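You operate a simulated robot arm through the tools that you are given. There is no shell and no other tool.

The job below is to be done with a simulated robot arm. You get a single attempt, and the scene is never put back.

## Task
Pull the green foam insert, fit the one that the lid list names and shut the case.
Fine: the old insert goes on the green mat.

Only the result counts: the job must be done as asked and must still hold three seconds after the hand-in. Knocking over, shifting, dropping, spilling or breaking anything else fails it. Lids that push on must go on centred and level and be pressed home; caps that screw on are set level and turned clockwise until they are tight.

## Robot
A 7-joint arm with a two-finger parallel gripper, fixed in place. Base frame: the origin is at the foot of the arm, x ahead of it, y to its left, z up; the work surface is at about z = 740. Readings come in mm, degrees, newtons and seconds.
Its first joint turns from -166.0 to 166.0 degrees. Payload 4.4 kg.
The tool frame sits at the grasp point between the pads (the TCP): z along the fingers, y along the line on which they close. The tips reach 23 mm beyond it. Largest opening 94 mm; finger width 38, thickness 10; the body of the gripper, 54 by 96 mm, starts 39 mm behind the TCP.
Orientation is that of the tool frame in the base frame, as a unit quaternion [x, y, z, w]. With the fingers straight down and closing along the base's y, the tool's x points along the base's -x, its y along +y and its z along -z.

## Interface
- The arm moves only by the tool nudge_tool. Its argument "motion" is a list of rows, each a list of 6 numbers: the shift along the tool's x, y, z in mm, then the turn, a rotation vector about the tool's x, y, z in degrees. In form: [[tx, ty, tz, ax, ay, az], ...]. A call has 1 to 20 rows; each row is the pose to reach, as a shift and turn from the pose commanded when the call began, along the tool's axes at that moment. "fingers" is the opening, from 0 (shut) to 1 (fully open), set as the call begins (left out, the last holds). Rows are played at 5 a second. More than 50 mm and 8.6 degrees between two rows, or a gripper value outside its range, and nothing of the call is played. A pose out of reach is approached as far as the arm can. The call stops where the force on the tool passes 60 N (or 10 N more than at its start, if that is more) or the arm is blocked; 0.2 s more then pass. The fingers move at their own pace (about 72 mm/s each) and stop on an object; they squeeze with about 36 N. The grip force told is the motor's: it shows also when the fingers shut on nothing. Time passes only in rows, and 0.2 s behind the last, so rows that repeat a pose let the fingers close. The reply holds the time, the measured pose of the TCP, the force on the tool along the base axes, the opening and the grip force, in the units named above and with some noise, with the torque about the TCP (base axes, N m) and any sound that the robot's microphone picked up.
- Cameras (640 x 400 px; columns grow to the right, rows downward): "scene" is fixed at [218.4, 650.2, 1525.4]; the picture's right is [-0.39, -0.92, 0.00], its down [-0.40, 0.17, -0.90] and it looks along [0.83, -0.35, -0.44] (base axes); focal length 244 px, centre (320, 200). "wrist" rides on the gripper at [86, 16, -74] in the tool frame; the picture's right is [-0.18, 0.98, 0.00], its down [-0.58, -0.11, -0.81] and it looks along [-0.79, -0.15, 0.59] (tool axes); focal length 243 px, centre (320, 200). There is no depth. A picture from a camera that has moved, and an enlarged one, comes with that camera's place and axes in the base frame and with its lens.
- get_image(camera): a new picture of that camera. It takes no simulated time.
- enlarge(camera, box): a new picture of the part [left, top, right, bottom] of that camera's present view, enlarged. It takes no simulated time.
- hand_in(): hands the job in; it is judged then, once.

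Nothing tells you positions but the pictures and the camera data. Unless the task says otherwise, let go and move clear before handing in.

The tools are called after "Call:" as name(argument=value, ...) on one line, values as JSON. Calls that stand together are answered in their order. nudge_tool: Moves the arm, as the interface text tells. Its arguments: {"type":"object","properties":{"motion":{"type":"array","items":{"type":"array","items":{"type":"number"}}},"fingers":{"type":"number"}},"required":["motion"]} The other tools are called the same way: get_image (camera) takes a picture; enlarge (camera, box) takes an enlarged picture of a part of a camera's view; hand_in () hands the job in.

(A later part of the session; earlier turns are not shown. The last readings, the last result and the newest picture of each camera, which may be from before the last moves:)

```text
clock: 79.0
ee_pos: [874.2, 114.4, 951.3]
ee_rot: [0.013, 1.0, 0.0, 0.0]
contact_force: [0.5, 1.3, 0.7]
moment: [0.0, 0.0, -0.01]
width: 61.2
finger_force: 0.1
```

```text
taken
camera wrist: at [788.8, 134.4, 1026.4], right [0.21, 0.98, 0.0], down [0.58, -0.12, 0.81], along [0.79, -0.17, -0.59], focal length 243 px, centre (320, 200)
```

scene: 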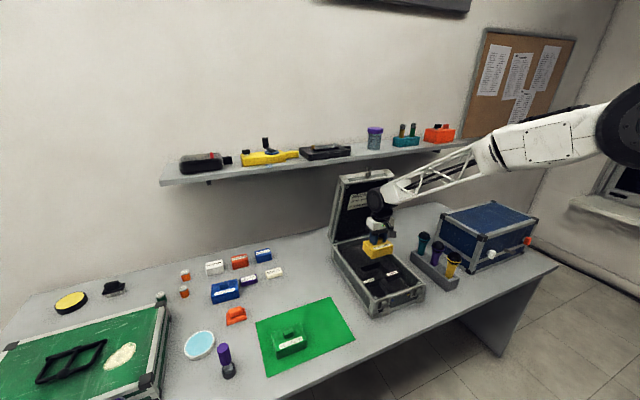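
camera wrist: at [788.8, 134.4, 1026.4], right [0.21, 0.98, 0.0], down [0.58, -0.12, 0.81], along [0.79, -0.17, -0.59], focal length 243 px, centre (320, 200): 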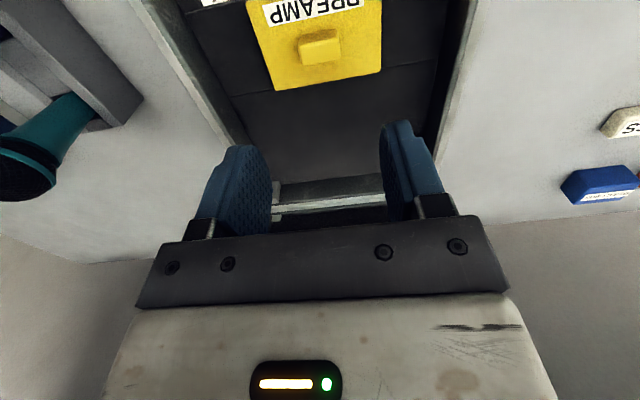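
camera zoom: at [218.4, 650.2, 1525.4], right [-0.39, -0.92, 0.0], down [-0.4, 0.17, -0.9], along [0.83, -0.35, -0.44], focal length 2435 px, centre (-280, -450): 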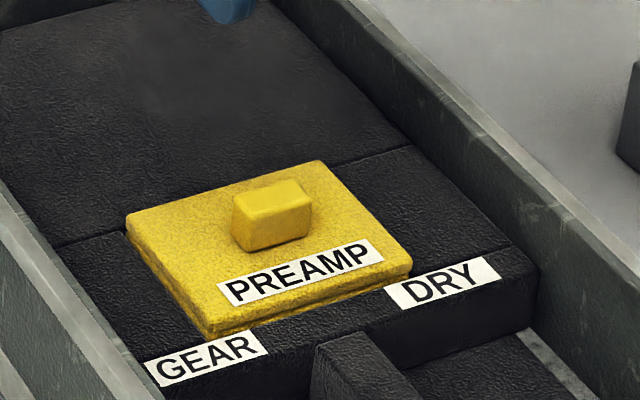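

Call:
enlarge(camera="scene", box=[352, 250, 400, 280])

Call:
enlarge(camera="scene", box=[325, 160, 405, 210])

Call:
enlarge(camera="scene", box=[320, 205, 400, 255])

```text
13.33 times, centred on (376, 265) of scene
camera zoom: at [218.4, 650.2, 1525.4], right [-0.39, -0.92, 0.0], down [-0.4, 0.17, -0.9], along [0.83, -0.35, -0.44], focal length 3246 px, centre (-427, -667)
```

zoom: 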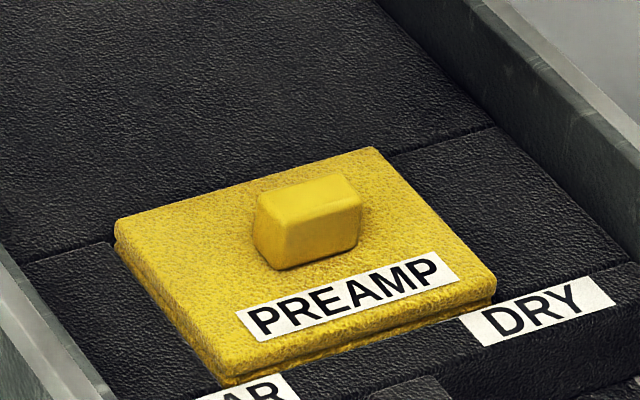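

```text
8.00 times, centred on (365, 185) of scene
camera zoom: at [218.4, 650.2, 1525.4], right [-0.39, -0.92, 0.0], down [-0.4, 0.17, -0.9], along [0.83, -0.35, -0.44], focal length 1948 px, centre (-40, 320)
```

zoom: 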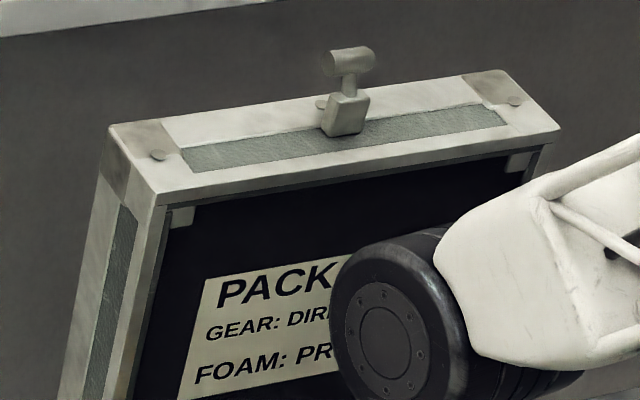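

```text
8.00 times, centred on (360, 230) of scene
camera zoom: at [218.4, 650.2, 1525.4], right [-0.39, -0.92, 0.0], down [-0.4, 0.17, -0.9], along [0.83, -0.35, -0.44], focal length 1948 px, centre (0, -40)
```

zoom: 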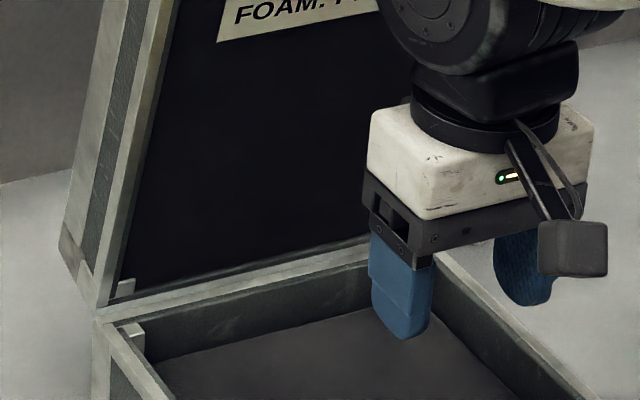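

The yellow insert is seated exactly where the green one was. Next is the lid: it leans about 13° towards the robot and has a T-handle at about (991, 115, 1216). I'm backing away from the lid and rising to look at that handle.

Call:
nudge_tool(motion=[[25, 0, 0, 0, 0, 0], [60, 0, -10, 0, 0, 0], [80, 0, -40, 0, 0, 0], [80, 0, -80, 0, 0, 0], [80, 0, -120, 0, 0, 0], [80, 0, -160, 0, 0, 0], [80, 0, -200, 0, 0, 0], [80, 0, -240, 0, 0, 0], [80, 0, -280, 0, 0, 0], [80, 0, -320, 0, 0, 0], [80, 0, -355, 0, 0, 0], [80, 0, -370, 0, 0, 0], [80, 0, -370, 0, 0, 0]], fingers=0.65)

Call:
get_image(camera="wrist")

Call:
get_image(camera="scene")

```text
clock: 81.8
ee_pos: [792.8, 118.4, 1320.4]
ee_rot: [0.014, 1.0, 0.0, 0.0]
contact_force: [-0.2, -0.9, 0.0]
moment: [0.0, -0.01, 0.01]
width: 61.1
finger_force: 0.1
```

```text
taken
camera wrist: at [708.0, 137.2, 1396.0], right [0.21, 0.98, 0.0], down [0.58, -0.12, 0.81], along [0.79, -0.17, -0.59], focal length 243 px, centre (320, 200)
```

wrist: 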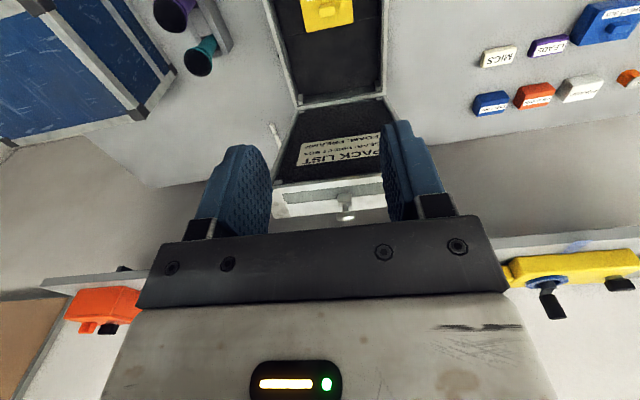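

```text
taken
```

scene: 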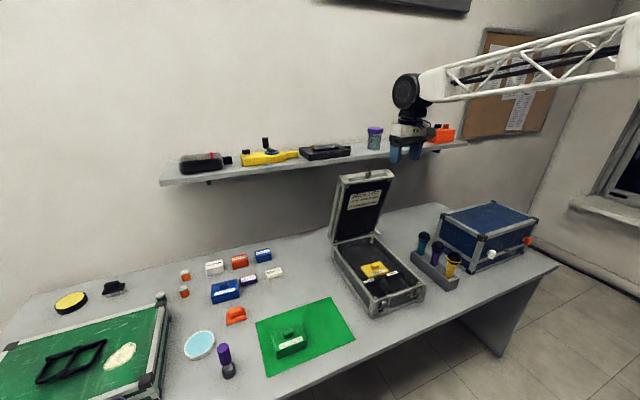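

Call:
enlarge(camera="wrist", box=[260, 150, 420, 250])

Call:
enlarge(camera="scene", box=[325, 160, 405, 210])

Call:
enlarge(camera="scene", box=[344, 160, 376, 180])

Call:
enlarge(camera="scene", box=[355, 275, 435, 325])

```text
4.00 times, centred on (340, 200) of wrist
camera zoom: at [708.0, 137.2, 1396.0], right [0.21, 0.98, 0.0], down [0.58, -0.12, 0.81], along [0.79, -0.17, -0.59], focal length 970 px, centre (240, 200)
```

zoom: 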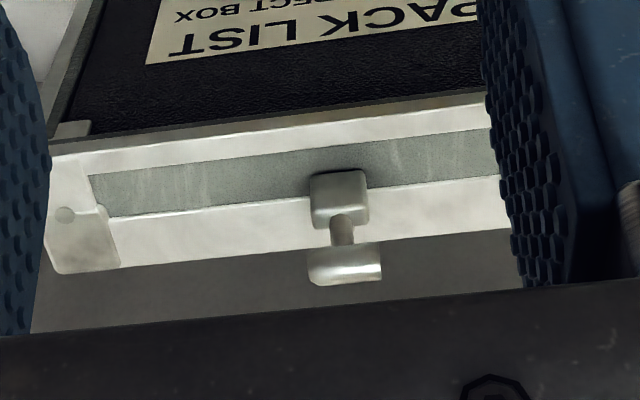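

```text
8.00 times, centred on (365, 185) of scene
camera zoom: at [218.4, 650.2, 1525.4], right [-0.39, -0.92, 0.0], down [-0.4, 0.17, -0.9], along [0.83, -0.35, -0.44], focal length 1948 px, centre (-40, 320)
```

zoom: 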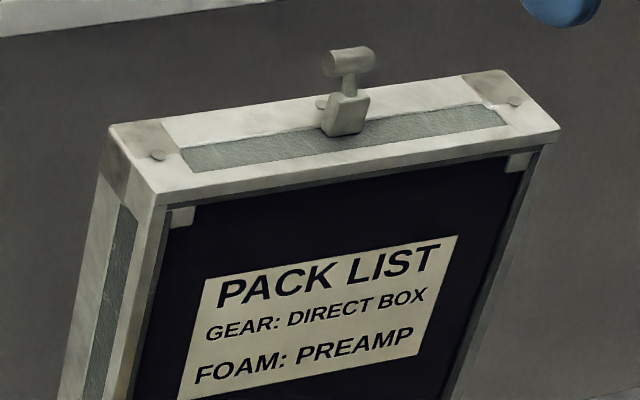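

```text
16.00 times, centred on (360, 170) of scene
camera zoom: at [218.4, 650.2, 1525.4], right [-0.39, -0.92, 0.0], down [-0.4, 0.17, -0.9], along [0.83, -0.35, -0.44], focal length 3895 px, centre (-320, 680)
```

zoom: 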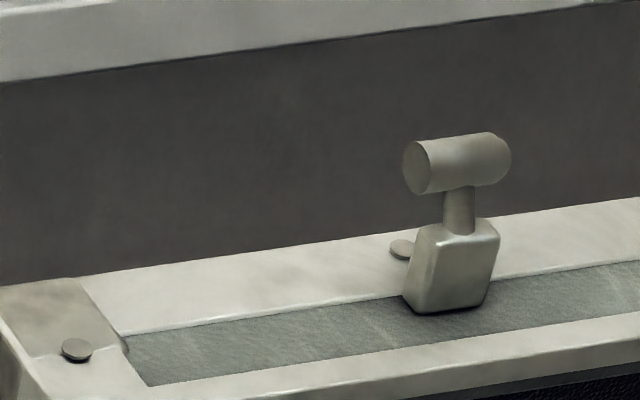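

```text
8.00 times, centred on (395, 300) of scene
camera zoom: at [218.4, 650.2, 1525.4], right [-0.39, -0.92, 0.0], down [-0.4, 0.17, -0.9], along [0.83, -0.35, -0.44], focal length 1948 px, centre (-280, -600)
```

zoom: 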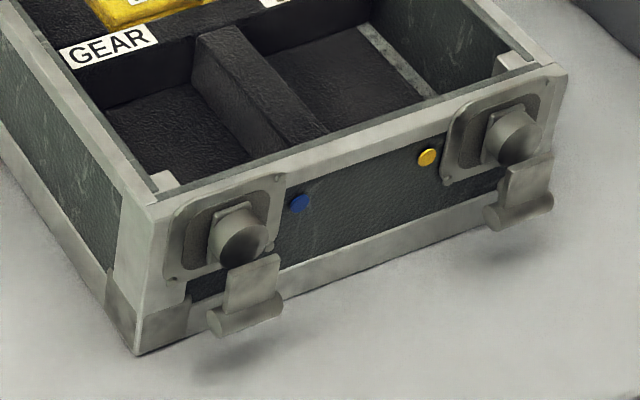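

The T-handle's crossbar (about 25 mm long) is at roughly (995, 112, 1214). I'm moving over it at a safe height to see whether the arm reaches there with the tool pointing down.

Call:
nudge_tool(motion=[[-20, 0, 0, 0, 0, 0], [-50, 0, 0, 0, 0, 0], [-80, 0, 0, 0, 0, 0], [-110, 0, 0, 0, 0, 0], [-140, -1, 0, 0, 0, 0], [-165, -1, 0, 0, 0, 0], [-185, -1, 0, 0, 0, 0], [-198, -1, 0, 0, 0, 0], [-201, -1, 0, 0, 0, 0], [-201, -1, 0, 0, 0, 0]], fingers=0.65)

Call:
get_image(camera="wrist")

Call:
get_image(camera="scene")

```text
clock: 84.0
ee_pos: [994.3, 112.2, 1321.7]
ee_rot: [0.014, 1.0, 0.0, 0.0]
contact_force: [-0.4, 0.6, 0.2]
moment: [0.01, 0.03, 0.0]
width: 61.3
finger_force: 0.2
```

```text
taken
camera wrist: at [909.2, 130.9, 1395.8], right [0.21, 0.98, 0.0], down [0.58, -0.12, 0.81], along [0.79, -0.17, -0.59], focal length 243 px, centre (320, 200)
```

wrist: 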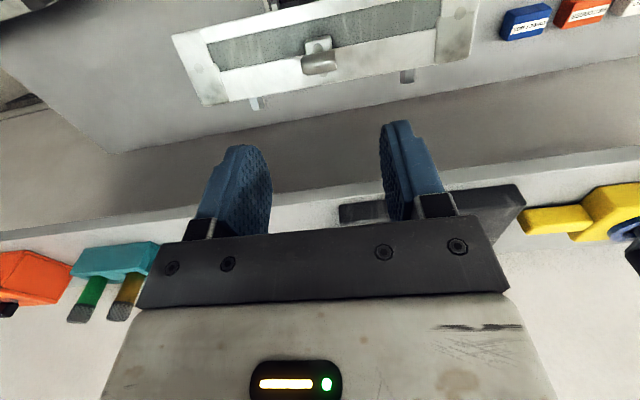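

```text
taken
```

scene: 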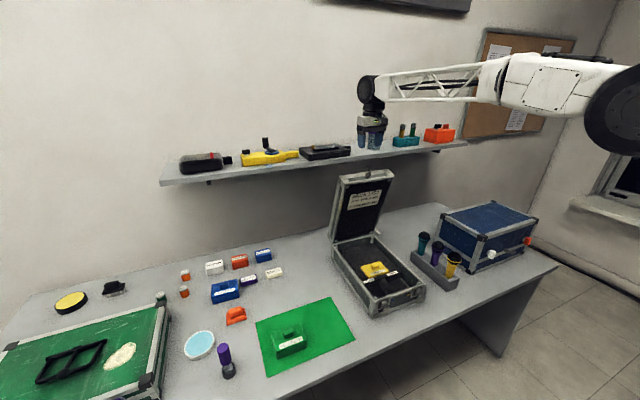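

Call:
enlarge(camera="wrist", box=[272, 30, 368, 90])

Call:
enlarge(camera="scene", box=[325, 110, 421, 170])

```text
6.67 times, centred on (320, 60) of wrist
camera zoom: at [909.2, 130.9, 1395.8], right [0.21, 0.98, 0.0], down [0.58, -0.12, 0.81], along [0.79, -0.17, -0.59], focal length 1618 px, centre (320, 1133)
```

zoom: 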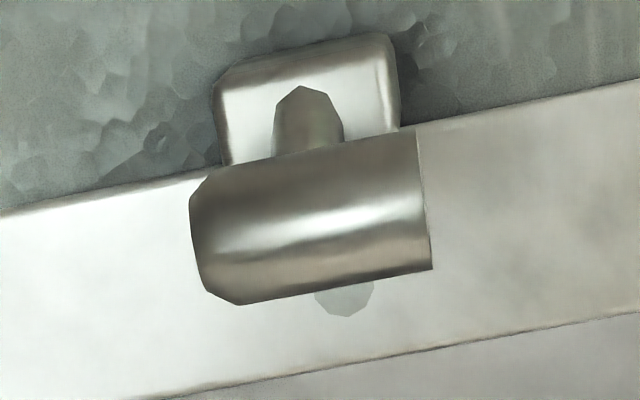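

```text
6.67 times, centred on (373, 140) of scene
camera zoom: at [218.4, 650.2, 1525.4], right [-0.39, -0.92, 0.0], down [-0.4, 0.17, -0.9], along [0.83, -0.35, -0.44], focal length 1623 px, centre (-33, 600)
```

zoom: 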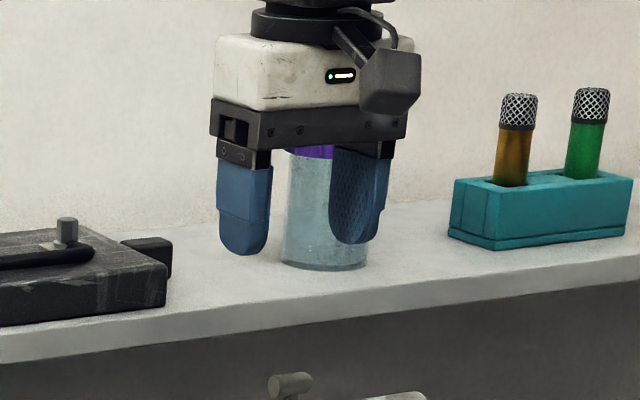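

The arm reaches. My best estimate puts the crossbar centre at about (988, 113, 1218), so I'm shifting slightly back and descending part way to check.

Call:
nudge_tool(motion=[[3, 0.6, 10, 0, 0, 0], [6.5, 0.6, 25, 0, 0, 0], [6.5, 0.6, 40, 0, 0, 0], [6.5, 0.6, 52, 0, 0, 0], [6.5, 0.6, 60, 0, 0, 0], [6.5, 0.6, 60, 0, 0, 0]], fingers=0.55)

Call:
get_image(camera="wrist")

Call:
enlarge(camera="wrist", box=[220, 70, 420, 195])

Call:
enlarge(camera="scene", box=[325, 130, 405, 180])

```text
clock: 85.4
ee_pos: [987.9, 111.8, 1260.9]
ee_rot: [0.014, 1.0, 0.0, 0.0]
contact_force: [0.1, 0.6, 0.6]
moment: [0.02, 0.0, 0.01]
width: 51.7
finger_force: 0.1
```

```text
taken
camera wrist: at [902.9, 130.9, 1335.5], right [0.21, 0.98, 0.0], down [0.58, -0.12, 0.81], along [0.79, -0.17, -0.59], focal length 243 px, centre (320, 200)
```

wrist: 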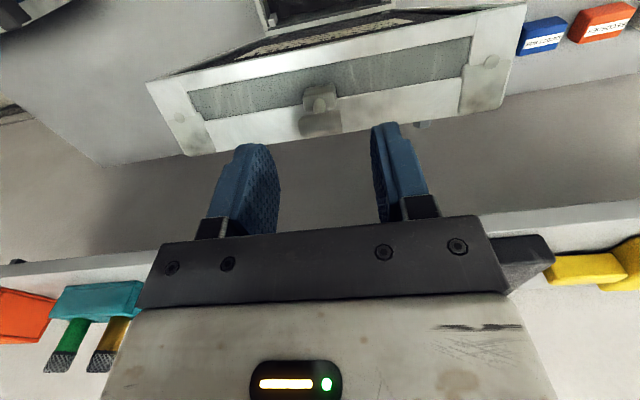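

```text
3.20 times, centred on (320, 132) of wrist
camera zoom: at [902.9, 130.9, 1335.5], right [0.21, 0.98, 0.0], down [0.58, -0.12, 0.81], along [0.79, -0.17, -0.59], focal length 776 px, centre (320, 416)
```

zoom: 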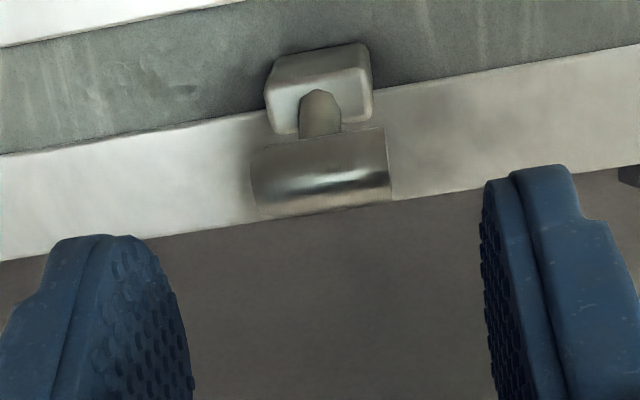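

```text
8.00 times, centred on (365, 155) of scene
camera zoom: at [218.4, 650.2, 1525.4], right [-0.39, -0.92, 0.0], down [-0.4, 0.17, -0.9], along [0.83, -0.35, -0.44], focal length 1948 px, centre (-40, 560)
```

zoom: 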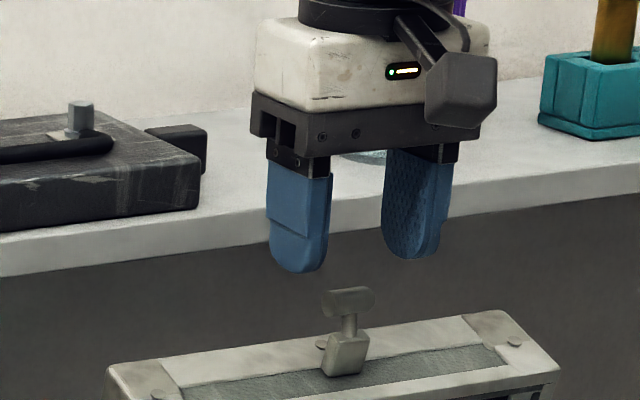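

The handle is centred between the fingers. I'm descending so the pads flank the crossbar.

Call:
nudge_tool(motion=[[0.4, 0, 10, 0, 0, 0], [0.4, 0, 20, 0, 0, 0], [0.4, 0, 28, 0, 0, 0], [0.4, 0, 34, 0, 0, 0], [0.4, 0, 39, 0, 0, 0], [0.4, 0, 39, 0, 0, 0]], fingers=0.55)

Call:
enlarge(camera="wrist", box=[220, 100, 420, 225])

Call:
enlarge(camera="scene", box=[325, 140, 405, 190])

```text
clock: 86.8
ee_pos: [987.8, 111.2, 1221.9]
ee_rot: [0.014, 1.0, 0.0, -0.001]
contact_force: [0.1, -0.1, -0.4]
moment: [0.02, 0.05, -0.02]
width: 51.8
finger_force: 0.1
```

```text
3.20 times, centred on (320, 162) of wrist
camera zoom: at [902.5, 131.0, 1296.6], right [0.21, 0.98, 0.0], down [0.58, -0.12, 0.81], along [0.79, -0.17, -0.59], focal length 776 px, centre (320, 320)
```

zoom: 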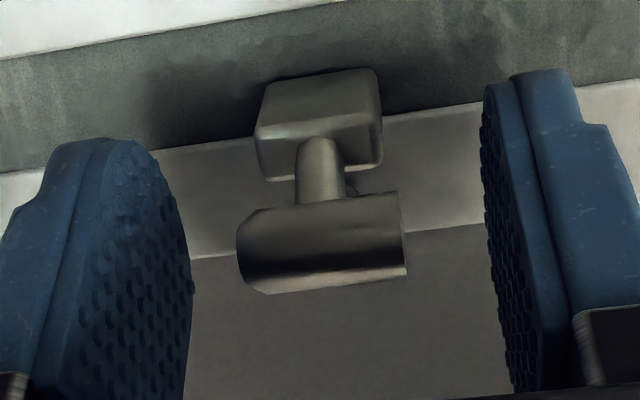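

```text
8.00 times, centred on (365, 165) of scene
camera zoom: at [218.4, 650.2, 1525.4], right [-0.39, -0.92, 0.0], down [-0.4, 0.17, -0.9], along [0.83, -0.35, -0.44], focal length 1948 px, centre (-40, 480)
```

zoom: 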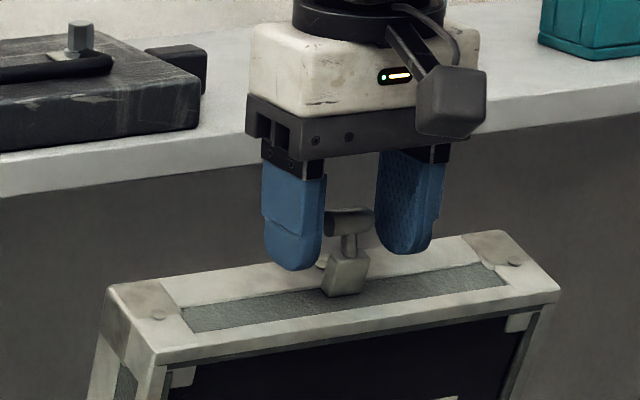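

The pads flank the crossbar well. I'm closing on it.

Call:
nudge_tool(motion=[[0, 0, 0, 0, 0, 0], [0, 0, 0, 0, 0, 0], [0, 0, 0, 0, 0, 0], [0, 0, 0, 0, 0, 0]], fingers=0)

Call:
enlarge(camera="wrist", box=[220, 100, 420, 225])

```text
clock: 87.8
ee_pos: [987.6, 111.5, 1222.1]
ee_rot: [0.014, 1.0, 0.0, 0.0]
contact_force: [0.8, 8.8, -0.5]
moment: [0.33, -0.28, 0.13]
width: 23.8
finger_force: 36.4
```

```text
3.20 times, centred on (320, 162) of wrist
camera zoom: at [902.5, 131.3, 1296.6], right [0.21, 0.98, 0.0], down [0.58, -0.12, 0.81], along [0.79, -0.17, -0.59], focal length 776 px, centre (320, 320)
```

zoom: 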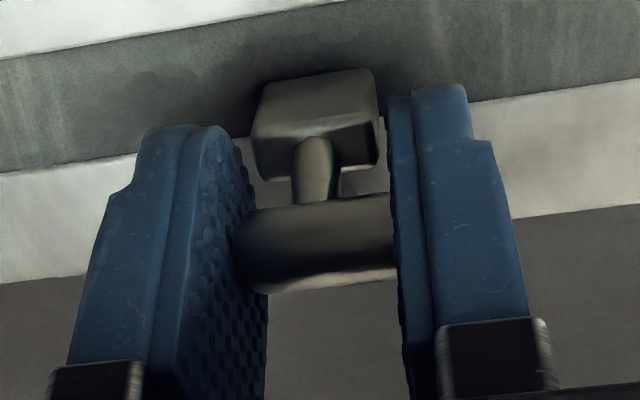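

The crossbar is gripped at 24 mm. I'm starting the closing arc about the hinge (≈ (1049, 840), radius ≈ 382 mm) with a small step while watching the forces.

Call:
nudge_tool(motion=[[1.5, 0.5, 0.2, 0, 0, 0], [3.3, 0.5, 0.5, 0, 0, 0], [6.6, 0.5, 1.1, 0, 0, 0], [9.9, 0.5, 1.8, 0, 0, 0], [13.1, 0.5, 2.4, 0, 0, 0], [13.1, 0.5, 2.4, 0, 0, 0]])

Call:
enlarge(camera="scene", box=[320, 140, 400, 190])

```text
clock: 89.2
ee_pos: [974.9, 112.3, 1219.7]
ee_rot: [0.014, 1.0, 0.0, -0.001]
contact_force: [7.5, 3.1, -8.5]
moment: [-0.03, -1.0, 0.11]
width: 23.9
finger_force: 36.1
```

```text
8.00 times, centred on (360, 165) of scene
camera zoom: at [218.4, 650.2, 1525.4], right [-0.39, -0.92, 0.0], down [-0.4, 0.17, -0.9], along [0.83, -0.35, -0.44], focal length 1948 px, centre (0, 480)
```

zoom: 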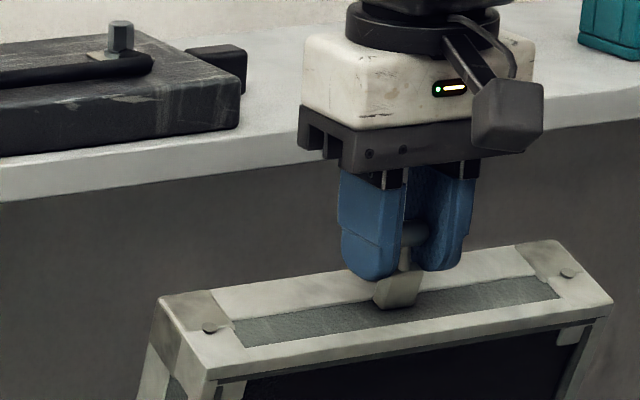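

Call:
nudge_tool(motion=[[4, 0, 1.2, 0, 0, 0], [8.6, 0, 2.3, 0, 0, 0], [13.4, 0, 3.5, 0, 0, 0], [18.3, 0, 4.6, 0, 0, 0], [23, 0, 5.9, 0, 0, 0], [28, 0, 7.1, 0, 0, 0], [33, 0, 8.6, 0, 0, 0], [37.6, 0, 9.9, 0, 0, 0], [37.6, 0, 9.9, 0, 0, 0]])

Call:
enlarge(camera="scene", box=[320, 140, 416, 200])

Call:
enlarge(camera="wrist", box=[220, 100, 420, 225])

```text
clock: 91.2
ee_pos: [937.2, 112.9, 1210.7]
ee_rot: [0.014, 1.0, 0.0, 0.0]
contact_force: [7.3, -6.9, -1.3]
moment: [-0.08, -1.0, -0.01]
width: 24.0
finger_force: 36.0
```

```text
6.67 times, centred on (368, 170) of scene
camera zoom: at [218.4, 650.2, 1525.4], right [-0.39, -0.92, 0.0], down [-0.4, 0.17, -0.9], along [0.83, -0.35, -0.44], focal length 1623 px, centre (0, 400)
```

zoom: 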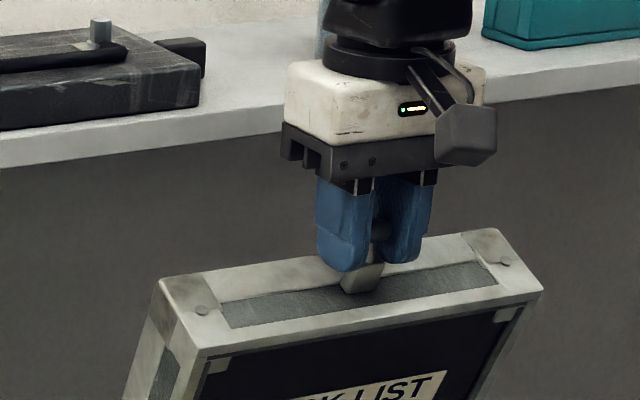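

```text
3.20 times, centred on (320, 162) of wrist
camera zoom: at [851.5, 132.8, 1284.2], right [0.21, 0.98, 0.0], down [0.58, -0.12, 0.81], along [0.79, -0.17, -0.59], focal length 776 px, centre (320, 320)
```

zoom: 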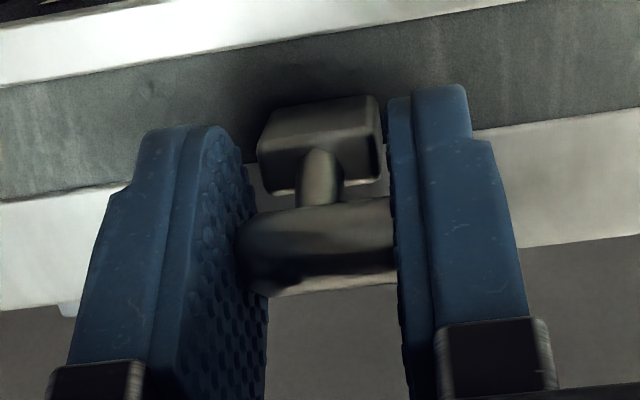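

The lid follows smoothly with small forces. I continue the arc to about 35°.

Call:
nudge_tool(motion=[[6, -0.4, 2, 0, 0, 0], [12.6, -0.4, 4.1, 0, 0, 0], [25.2, -0.4, 8.7, 0, 0, 0], [37.5, -0.4, 13.7, 0, 0, 0], [49.7, -0.4, 19.1, 0, 0, 0], [61.7, -0.4, 24.9, 0, 0, 0], [73.5, -0.4, 31.2, 0, 0, 0], [85, -0.4, 37.9, 0, 0, 0], [96.3, -0.4, 44.9, 0, 0, 0], [107.4, -0.4, 52.4, 0, 0, 0], [107.4, -0.4, 52.4, 0, 0, 0]])

Call:
get_image(camera="scene")

Call:
enlarge(camera="scene", box=[320, 140, 448, 220])

Call:
enlarge(camera="wrist", box=[220, 100, 420, 225])

```text
clock: 93.6
ee_pos: [829.5, 116.8, 1158.2]
ee_rot: [0.015, 1.0, 0.0, 0.0]
contact_force: [-0.3, -11.9, 6.4]
moment: [-0.26, -0.96, -0.05]
width: 23.8
finger_force: 36.6
```

```text
taken
```

scene: 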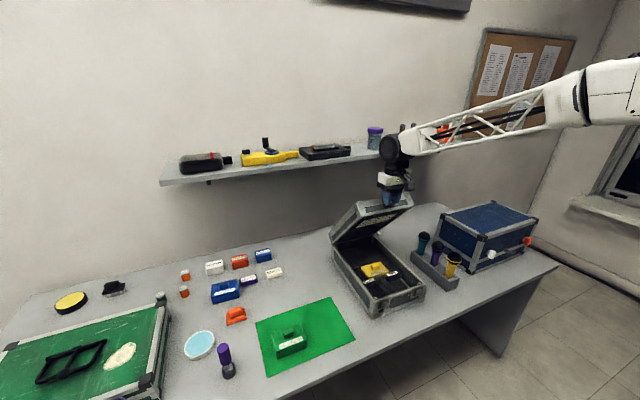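

```text
5.00 times, centred on (384, 180) of scene
camera zoom: at [218.4, 650.2, 1525.4], right [-0.39, -0.92, 0.0], down [-0.4, 0.17, -0.9], along [0.83, -0.35, -0.44], focal length 1217 px, centre (0, 300)
```

zoom: 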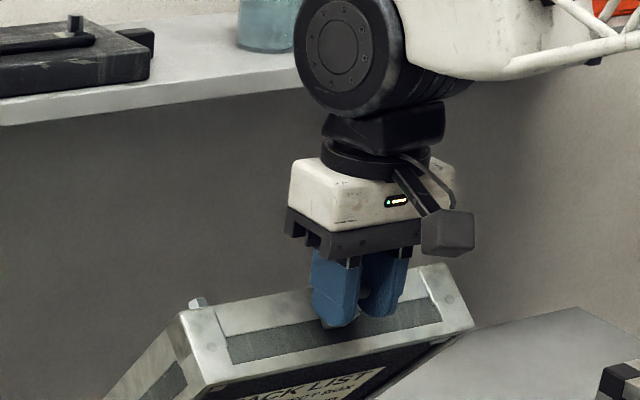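

```text
3.20 times, centred on (320, 162) of wrist
camera zoom: at [744.0, 135.9, 1232.5], right [0.21, 0.98, 0.0], down [0.58, -0.12, 0.81], along [0.79, -0.17, -0.59], focal length 776 px, centre (320, 320)
```

zoom: 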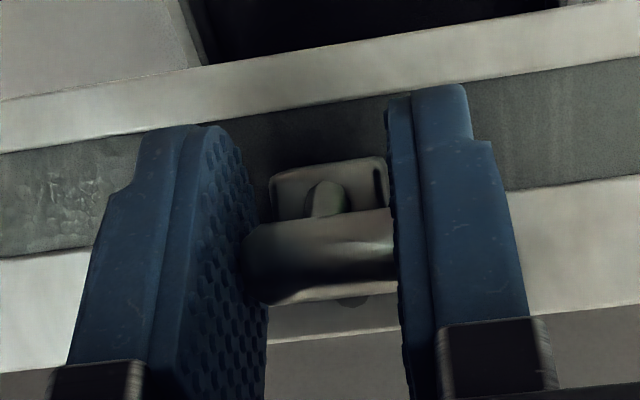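

The lid is following well. There is a slight sideways force, so I shift 1 mm in -y and continue the arc to about 59°.

Call:
nudge_tool(motion=[[5, -0.6, 3.6, 0, 0, 0], [10.7, -1, 7.6, 0, 0, 0], [21.3, -1, 15.7, 0, 0, 0], [31.5, -1.1, 24.2, 0, 0, 0], [41.4, -1.2, 33, 0, 0, 0], [51, -1.3, 42.3, 0, 0, 0], [60.2, -1.4, 51.9, 0, 0, 0], [69.1, -1.5, 61.8, 0, 0, 0], [77.7, -1.6, 72, 0, 0, 0], [85.9, -1.6, 82.5, 0, 0, 0], [93.7, -1.6, 93.3, 0, 0, 0], [101.2, -1.6, 104.3, 0, 0, 0], [108.3, -1.6, 115.6, 0, 0, 0], [108.3, -1.6, 115.6, 0, 0, 0]])

Call:
get_image(camera="scene")

Call:
enlarge(camera="scene", box=[320, 180, 448, 260])

Call:
enlarge(camera="wrist", box=[220, 100, 420, 225])

```text
clock: 96.6
ee_pos: [721.3, 117.9, 1041.8]
ee_rot: [0.013, 1.0, 0.0, 0.0]
contact_force: [-9.1, 1.2, 7.0]
moment: [-0.08, -0.59, 0.21]
width: 23.9
finger_force: 36.4
```

```text
taken
```

scene: 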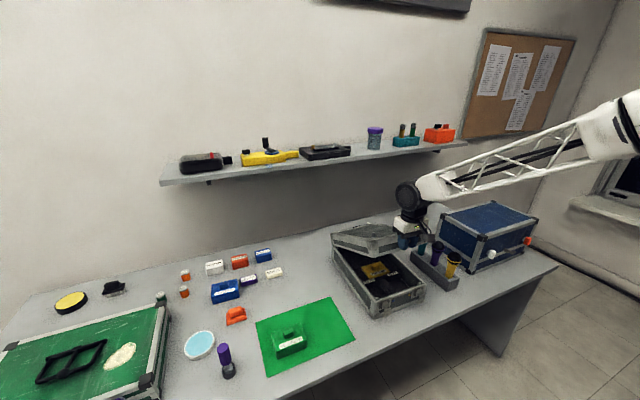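

```text
5.00 times, centred on (384, 220) of scene
camera zoom: at [218.4, 650.2, 1525.4], right [-0.39, -0.92, 0.0], down [-0.4, 0.17, -0.9], along [0.83, -0.35, -0.44], focal length 1217 px, centre (0, 100)
```

zoom: 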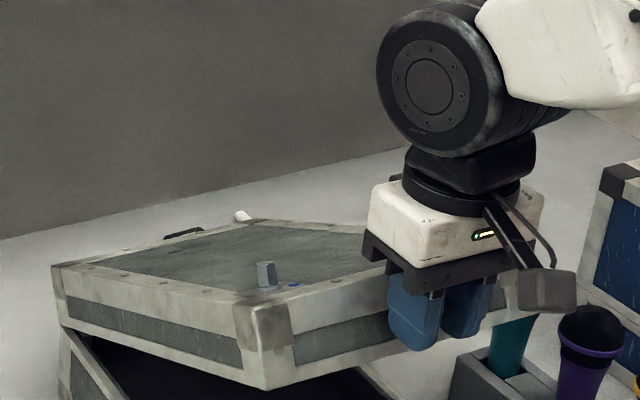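

```text
3.20 times, centred on (320, 162) of wrist
camera zoom: at [635.8, 136.7, 1116.2], right [0.21, 0.98, 0.0], down [0.58, -0.12, 0.81], along [0.79, -0.17, -0.59], focal length 776 px, centre (320, 320)
```

zoom: 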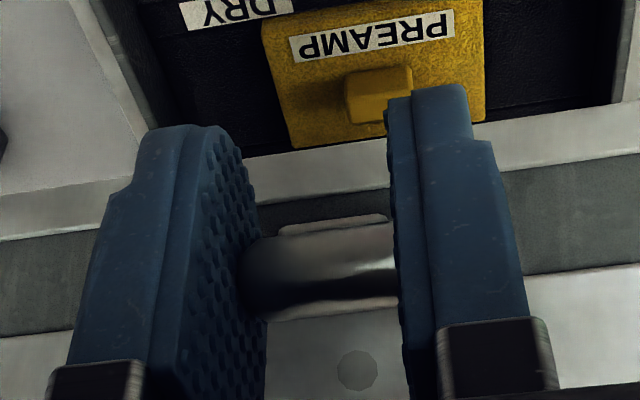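

The lid is nearly down. The handle presses slightly outward against the fingers, so I add a small outward offset and continue to about 77°.

Call:
nudge_tool(motion=[[4, 0, 4.5, 0, 0, 0], [8.3, 0, 10.6, 0, 0, 0], [14.6, 0, 22.3, 0, 0, 0], [20.5, 0, 34.4, 0, 0, 0], [26, 0, 46.7, 0, 0, 0], [31.1, 0, 59.1, 0, 0, 0], [35.6, 0, 71.7, 0, 0, 0], [39.7, 0, 84.4, 0, 0, 0], [43.4, 0, 97.2, 0, 0, 0], [46.6, 0, 110.2, 0, 0, 0], [46.6, 0, 110.2, 0, 0, 0]])

Call:
enlarge(camera="scene", box=[320, 200, 448, 280])

Call:
enlarge(camera="wrist", box=[220, 100, 420, 225])

Call:
get_image(camera="wrist")

```text
clock: 99.0
ee_pos: [674.0, 118.5, 931.8]
ee_rot: [0.014, 1.0, 0.0, 0.0]
contact_force: [-4.8, -10.1, 1.8]
moment: [-0.1, -0.41, 0.13]
width: 23.9
finger_force: 35.4
```

```text
5.00 times, centred on (384, 240) of scene
camera zoom: at [218.4, 650.2, 1525.4], right [-0.39, -0.92, 0.0], down [-0.4, 0.17, -0.9], along [0.83, -0.35, -0.44], focal length 1217 px, centre (0, 0)
```

zoom: 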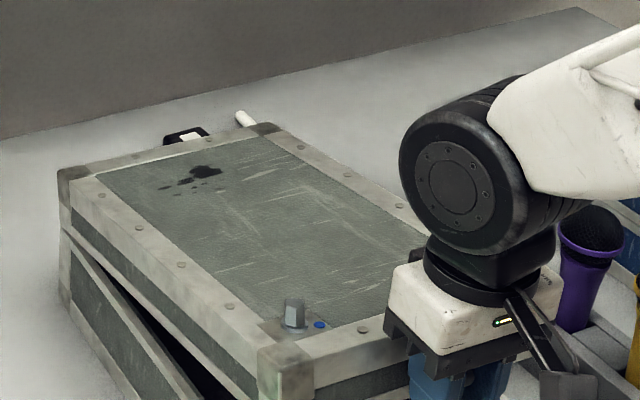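

```text
3.20 times, centred on (320, 162) of wrist
camera zoom: at [589.0, 138.6, 1005.9], right [0.21, 0.98, 0.0], down [0.58, -0.12, 0.81], along [0.79, -0.17, -0.59], focal length 776 px, centre (320, 320)
```

zoom: 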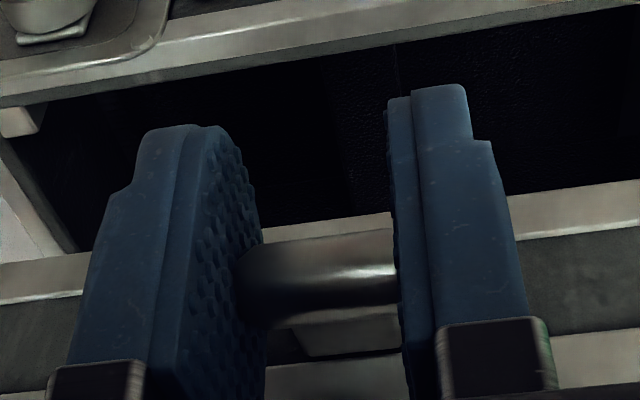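

```text
taken
camera wrist: at [589.0, 138.6, 1005.9], right [0.21, 0.98, 0.0], down [0.58, -0.12, 0.81], along [0.79, -0.17, -0.59], focal length 243 px, centre (320, 200)
```

wrist: 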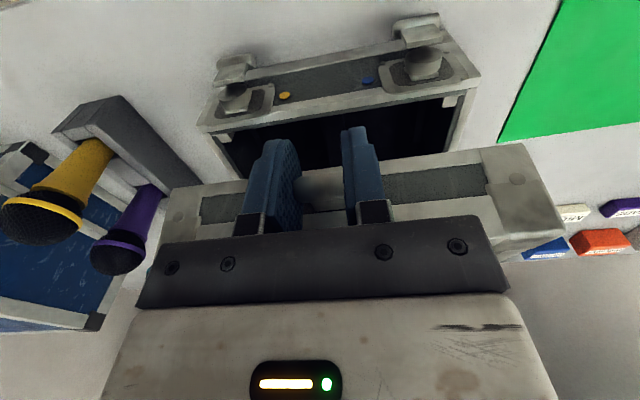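

Only about 9° remain. I continue slowly towards closed.

Call:
nudge_tool(motion=[[1.4, -0.7, 6.5, 0, 0, 0], [2.8, -0.7, 13.1, 0, 0, 0], [4, -0.7, 19.6, 0, 0, 0], [5.1, -0.7, 26.2, 0, 0, 0], [6.1, -0.7, 32.8, 0, 0, 0], [7, -0.7, 39.4, 0, 0, 0], [7.5, -0.7, 44, 0, 0, 0], [7.5, -0.7, 44, 0, 0, 0]])

Call:
enlarge(camera="scene", box=[320, 220, 448, 300])

Call:
enlarge(camera="wrist", box=[190, 50, 510, 250])

```text
clock: 100.8
ee_pos: [667.4, 117.9, 886.9]
ee_rot: [0.014, 1.0, 0.001, 0.0]
contact_force: [-12.0, 7.8, 4.2]
moment: [-0.05, -0.98, 0.12]
width: 24.1
finger_force: 35.9
```

```text
5.00 times, centred on (384, 260) of scene
camera zoom: at [218.4, 650.2, 1525.4], right [-0.39, -0.92, 0.0], down [-0.4, 0.17, -0.9], along [0.83, -0.35, -0.44], focal length 1217 px, centre (0, -100)
```

zoom: 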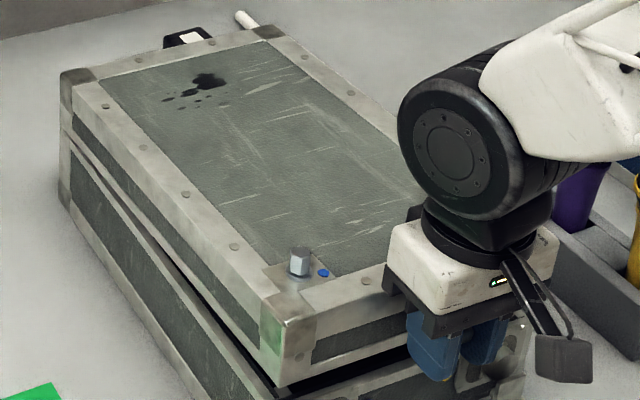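

```text
2.00 times, centred on (350, 150) of wrist
camera zoom: at [581.8, 138.0, 962.0], right [0.21, 0.98, 0.0], down [0.58, -0.12, 0.81], along [0.79, -0.17, -0.59], focal length 485 px, centre (260, 300)
```

zoom: 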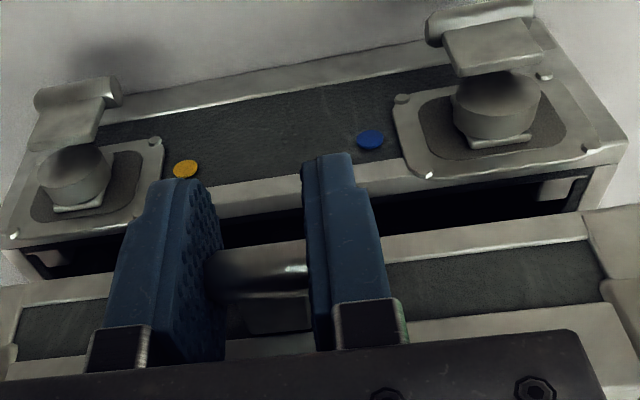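

Call:
nudge_tool(motion=[[1, 0.3, 2, 0, 0, 0], [1.6, 0.4, 4.5, 0, 0, 0], [1.8, 0.4, 7, 0, 0, 0], [2, 0.4, 9.5, 0, 0, 0], [2, 0.4, 12, 0, 0, 0], [2, 0.4, 12, 0, 0, 0]])

Call:
enlarge(camera="scene", box=[320, 220, 448, 300])

Call:
enlarge(camera="wrist", box=[190, 50, 510, 250])

```text
clock: 102.2
ee_pos: [664.9, 118.0, 874.9]
ee_rot: [0.014, 1.0, 0.001, 0.001]
contact_force: [3.9, 6.7, 1.5]
moment: [-0.08, -0.53, 0.12]
width: 23.8
finger_force: 36.1
```

```text
5.00 times, centred on (384, 260) of scene
camera zoom: at [218.4, 650.2, 1525.4], right [-0.39, -0.92, 0.0], down [-0.4, 0.17, -0.9], along [0.83, -0.35, -0.44], focal length 1217 px, centre (0, -100)
```

zoom: 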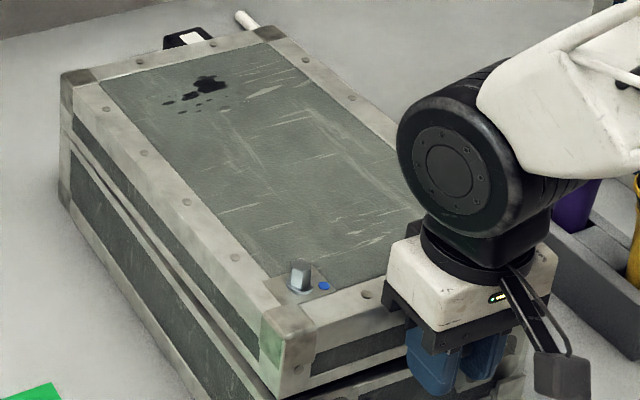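

```text
2.00 times, centred on (350, 150) of wrist
camera zoom: at [579.8, 138.0, 950.0], right [0.21, 0.98, 0.0], down [0.58, -0.12, 0.81], along [0.79, -0.17, -0.59], focal length 485 px, centre (260, 300)
```

zoom: 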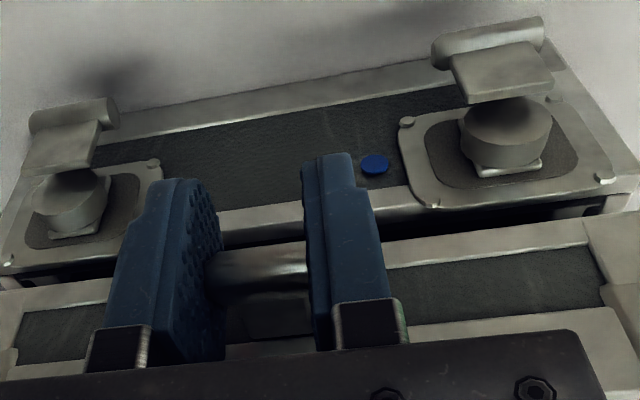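

Call:
nudge_tool(motion=[[0, -0.3, 2, 0, 0, 0], [0, -0.3, 4, 0, 0, 0], [0, -0.3, 6, 0, 0, 0], [0, -0.3, 8, 0, 0, 0], [0, -0.3, 9.5, 0, 0, 0], [0, -0.3, 11, 0, 0, 0], [0, -0.3, 11, 0, 0, 0]])

Call:
enlarge(camera="scene", box=[320, 230, 448, 310])

Call:
enlarge(camera="wrist", box=[190, 50, 510, 250])

```text
clock: 103.8
ee_pos: [665.0, 118.2, 864.9]
ee_rot: [0.014, 1.0, 0.001, 0.0]
contact_force: [-15.7, -5.5, 2.6]
moment: [-0.04, -0.43, 0.0]
width: 23.9
finger_force: 35.8
```

```text
5.00 times, centred on (384, 270) of scene
camera zoom: at [218.4, 650.2, 1525.4], right [-0.39, -0.92, 0.0], down [-0.4, 0.17, -0.9], along [0.83, -0.35, -0.44], focal length 1217 px, centre (0, -150)
```

zoom: 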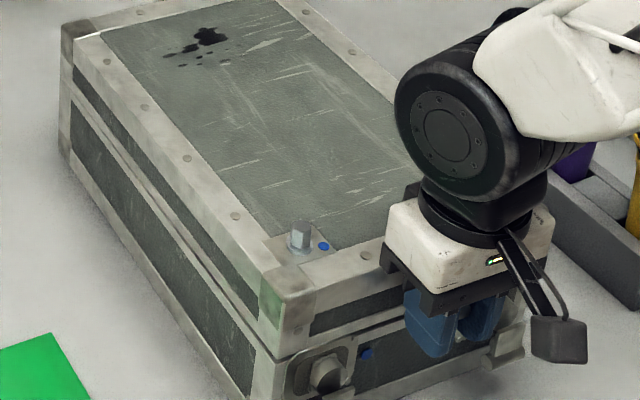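

```text
2.00 times, centred on (350, 150) of wrist
camera zoom: at [579.7, 137.7, 939.2], right [0.21, 0.98, 0.0], down [0.58, -0.12, 0.81], along [0.79, -0.17, -0.59], focal length 485 px, centre (260, 300)
```

zoom: 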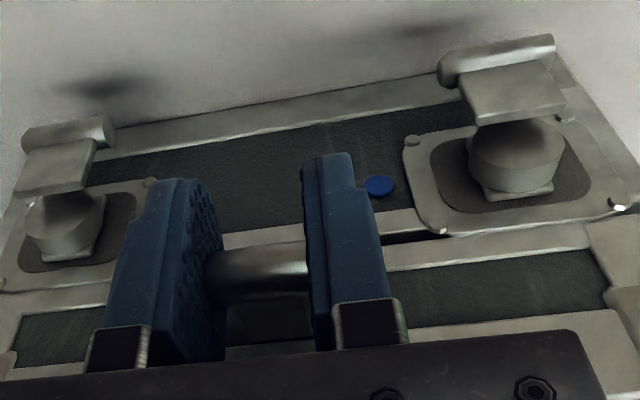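

Call:
nudge_tool(motion=[[0.8, 0, 1, 0, 0, 0], [1, 0, 2, 0, 0, 0], [1, 0, 3, 0, 0, 0], [1, 0, 4, 0, 0, 0], [1, 0, 4, 0, 0, 0]])

Call:
enlarge(camera="scene", box=[330, 240, 426, 300])

Call:
enlarge(camera="wrist", box=[190, 50, 510, 250])

```text
clock: 105.0
ee_pos: [665.5, 118.4, 861.3]
ee_rot: [0.014, 1.0, -0.001, 0.001]
contact_force: [17.1, -4.8, 1.6]
moment: [-0.05, -0.78, 0.07]
width: 24.0
finger_force: 36.0
```

```text
6.67 times, centred on (378, 270) of scene
camera zoom: at [218.4, 650.2, 1525.4], right [-0.39, -0.92, 0.0], down [-0.4, 0.17, -0.9], along [0.83, -0.35, -0.44], focal length 1623 px, centre (-67, -267)
```

zoom: 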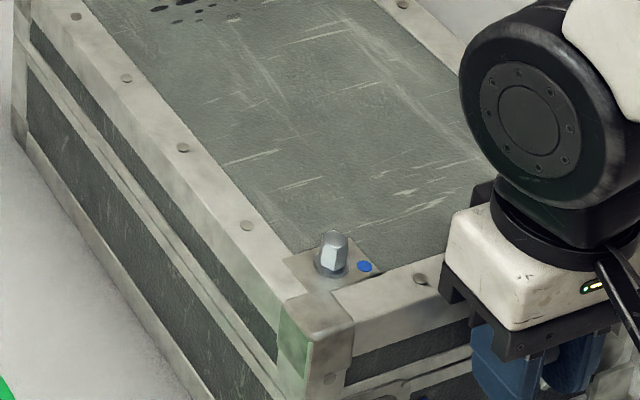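

```text
2.00 times, centred on (350, 150) of wrist
camera zoom: at [579.3, 138.0, 935.7], right [0.21, 0.98, 0.0], down [0.58, -0.13, 0.81], along [0.79, -0.17, -0.59], focal length 485 px, centre (260, 300)
```

zoom: 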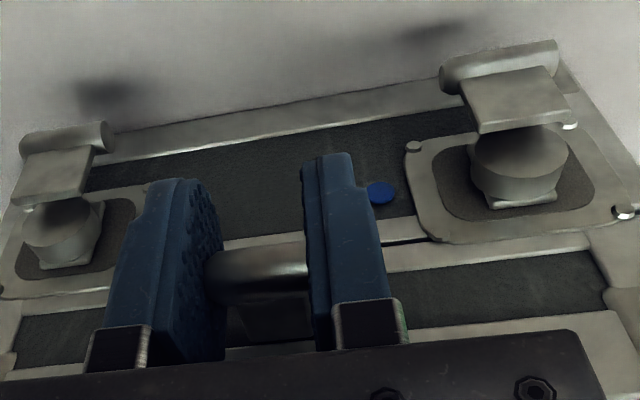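

Call:
nudge_tool(motion=[[-0.6, -0.3, 1, 0, 0, 0], [-0.6, -0.3, 2, 0, 0, 0], [-0.6, -0.3, 3, 0, 0, 0], [-0.6, -0.3, 3, 0, 0, 0]])

Call:
enlarge(camera="scene", box=[320, 225, 400, 275])

Call:
enlarge(camera="wrist", box=[190, 50, 510, 250])

```text
clock: 106.0
ee_pos: [664.1, 117.7, 857.6]
ee_rot: [0.014, 1.0, 0.0, 0.001]
contact_force: [-5.2, 13.2, 28.1]
moment: [0.01, 0.06, 0.06]
width: 23.8
finger_force: 35.6
```

```text
8.00 times, centred on (360, 250) of scene
camera zoom: at [218.4, 650.2, 1525.4], right [-0.39, -0.92, 0.0], down [-0.4, 0.17, -0.9], along [0.83, -0.35, -0.44], focal length 1948 px, centre (0, -200)
```

zoom: 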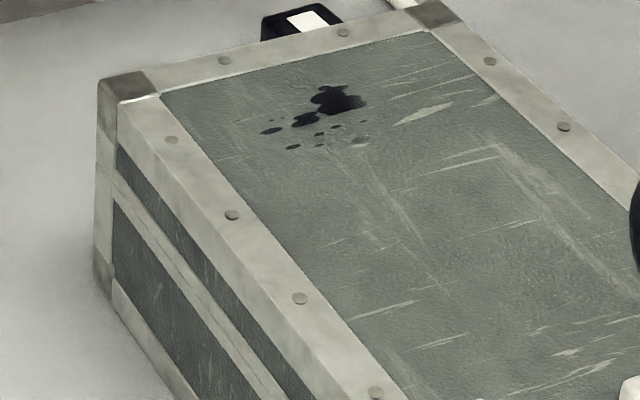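

```text
2.00 times, centred on (350, 150) of wrist
camera zoom: at [579.4, 138.0, 933.0], right [0.21, 0.98, 0.0], down [0.58, -0.12, 0.81], along [0.79, -0.17, -0.59], focal length 485 px, centre (260, 300)
```

zoom: 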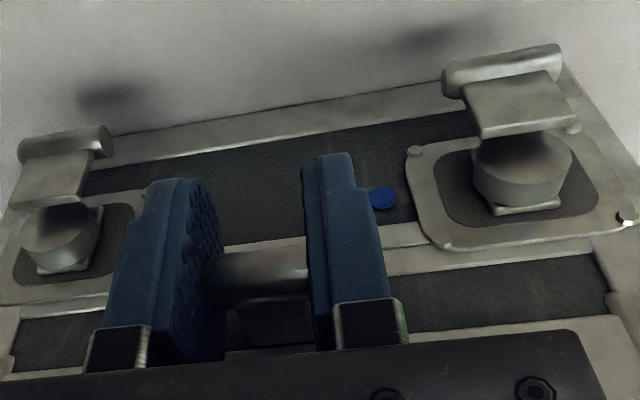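

The lid meets the base with 28 N upward. I'm pressing a touch more to be sure it's fully home.

Call:
nudge_tool(motion=[[0, -0.4, 0.5, 0, 0, 0], [0, -0.4, 1, 0, 0, 0], [0, -0.4, 1, 0, 0, 0]])

Call:
enlarge(camera="scene", box=[350, 265, 430, 315])

```text
clock: 106.8
ee_pos: [665.3, 117.9, 857.1]
ee_rot: [0.014, 1.0, 0.0, 0.0]
contact_force: [-2.3, 24.0, 27.6]
moment: [-0.17, -0.01, 0.15]
width: 23.7
finger_force: 35.8
```

```text
8.00 times, centred on (390, 290) of scene
camera zoom: at [218.4, 650.2, 1525.4], right [-0.39, -0.92, 0.0], down [-0.4, 0.17, -0.9], along [0.83, -0.35, -0.44], focal length 1948 px, centre (-240, -520)
```

zoom: 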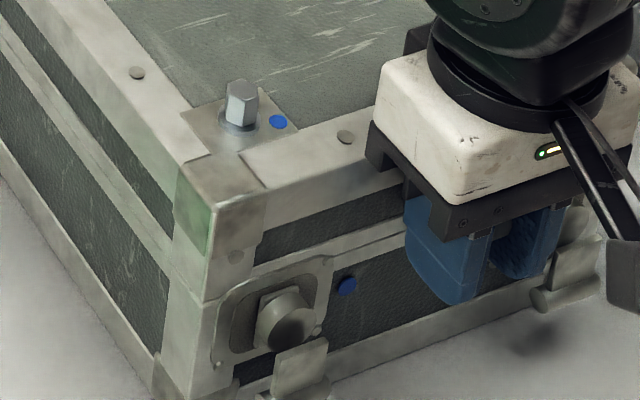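

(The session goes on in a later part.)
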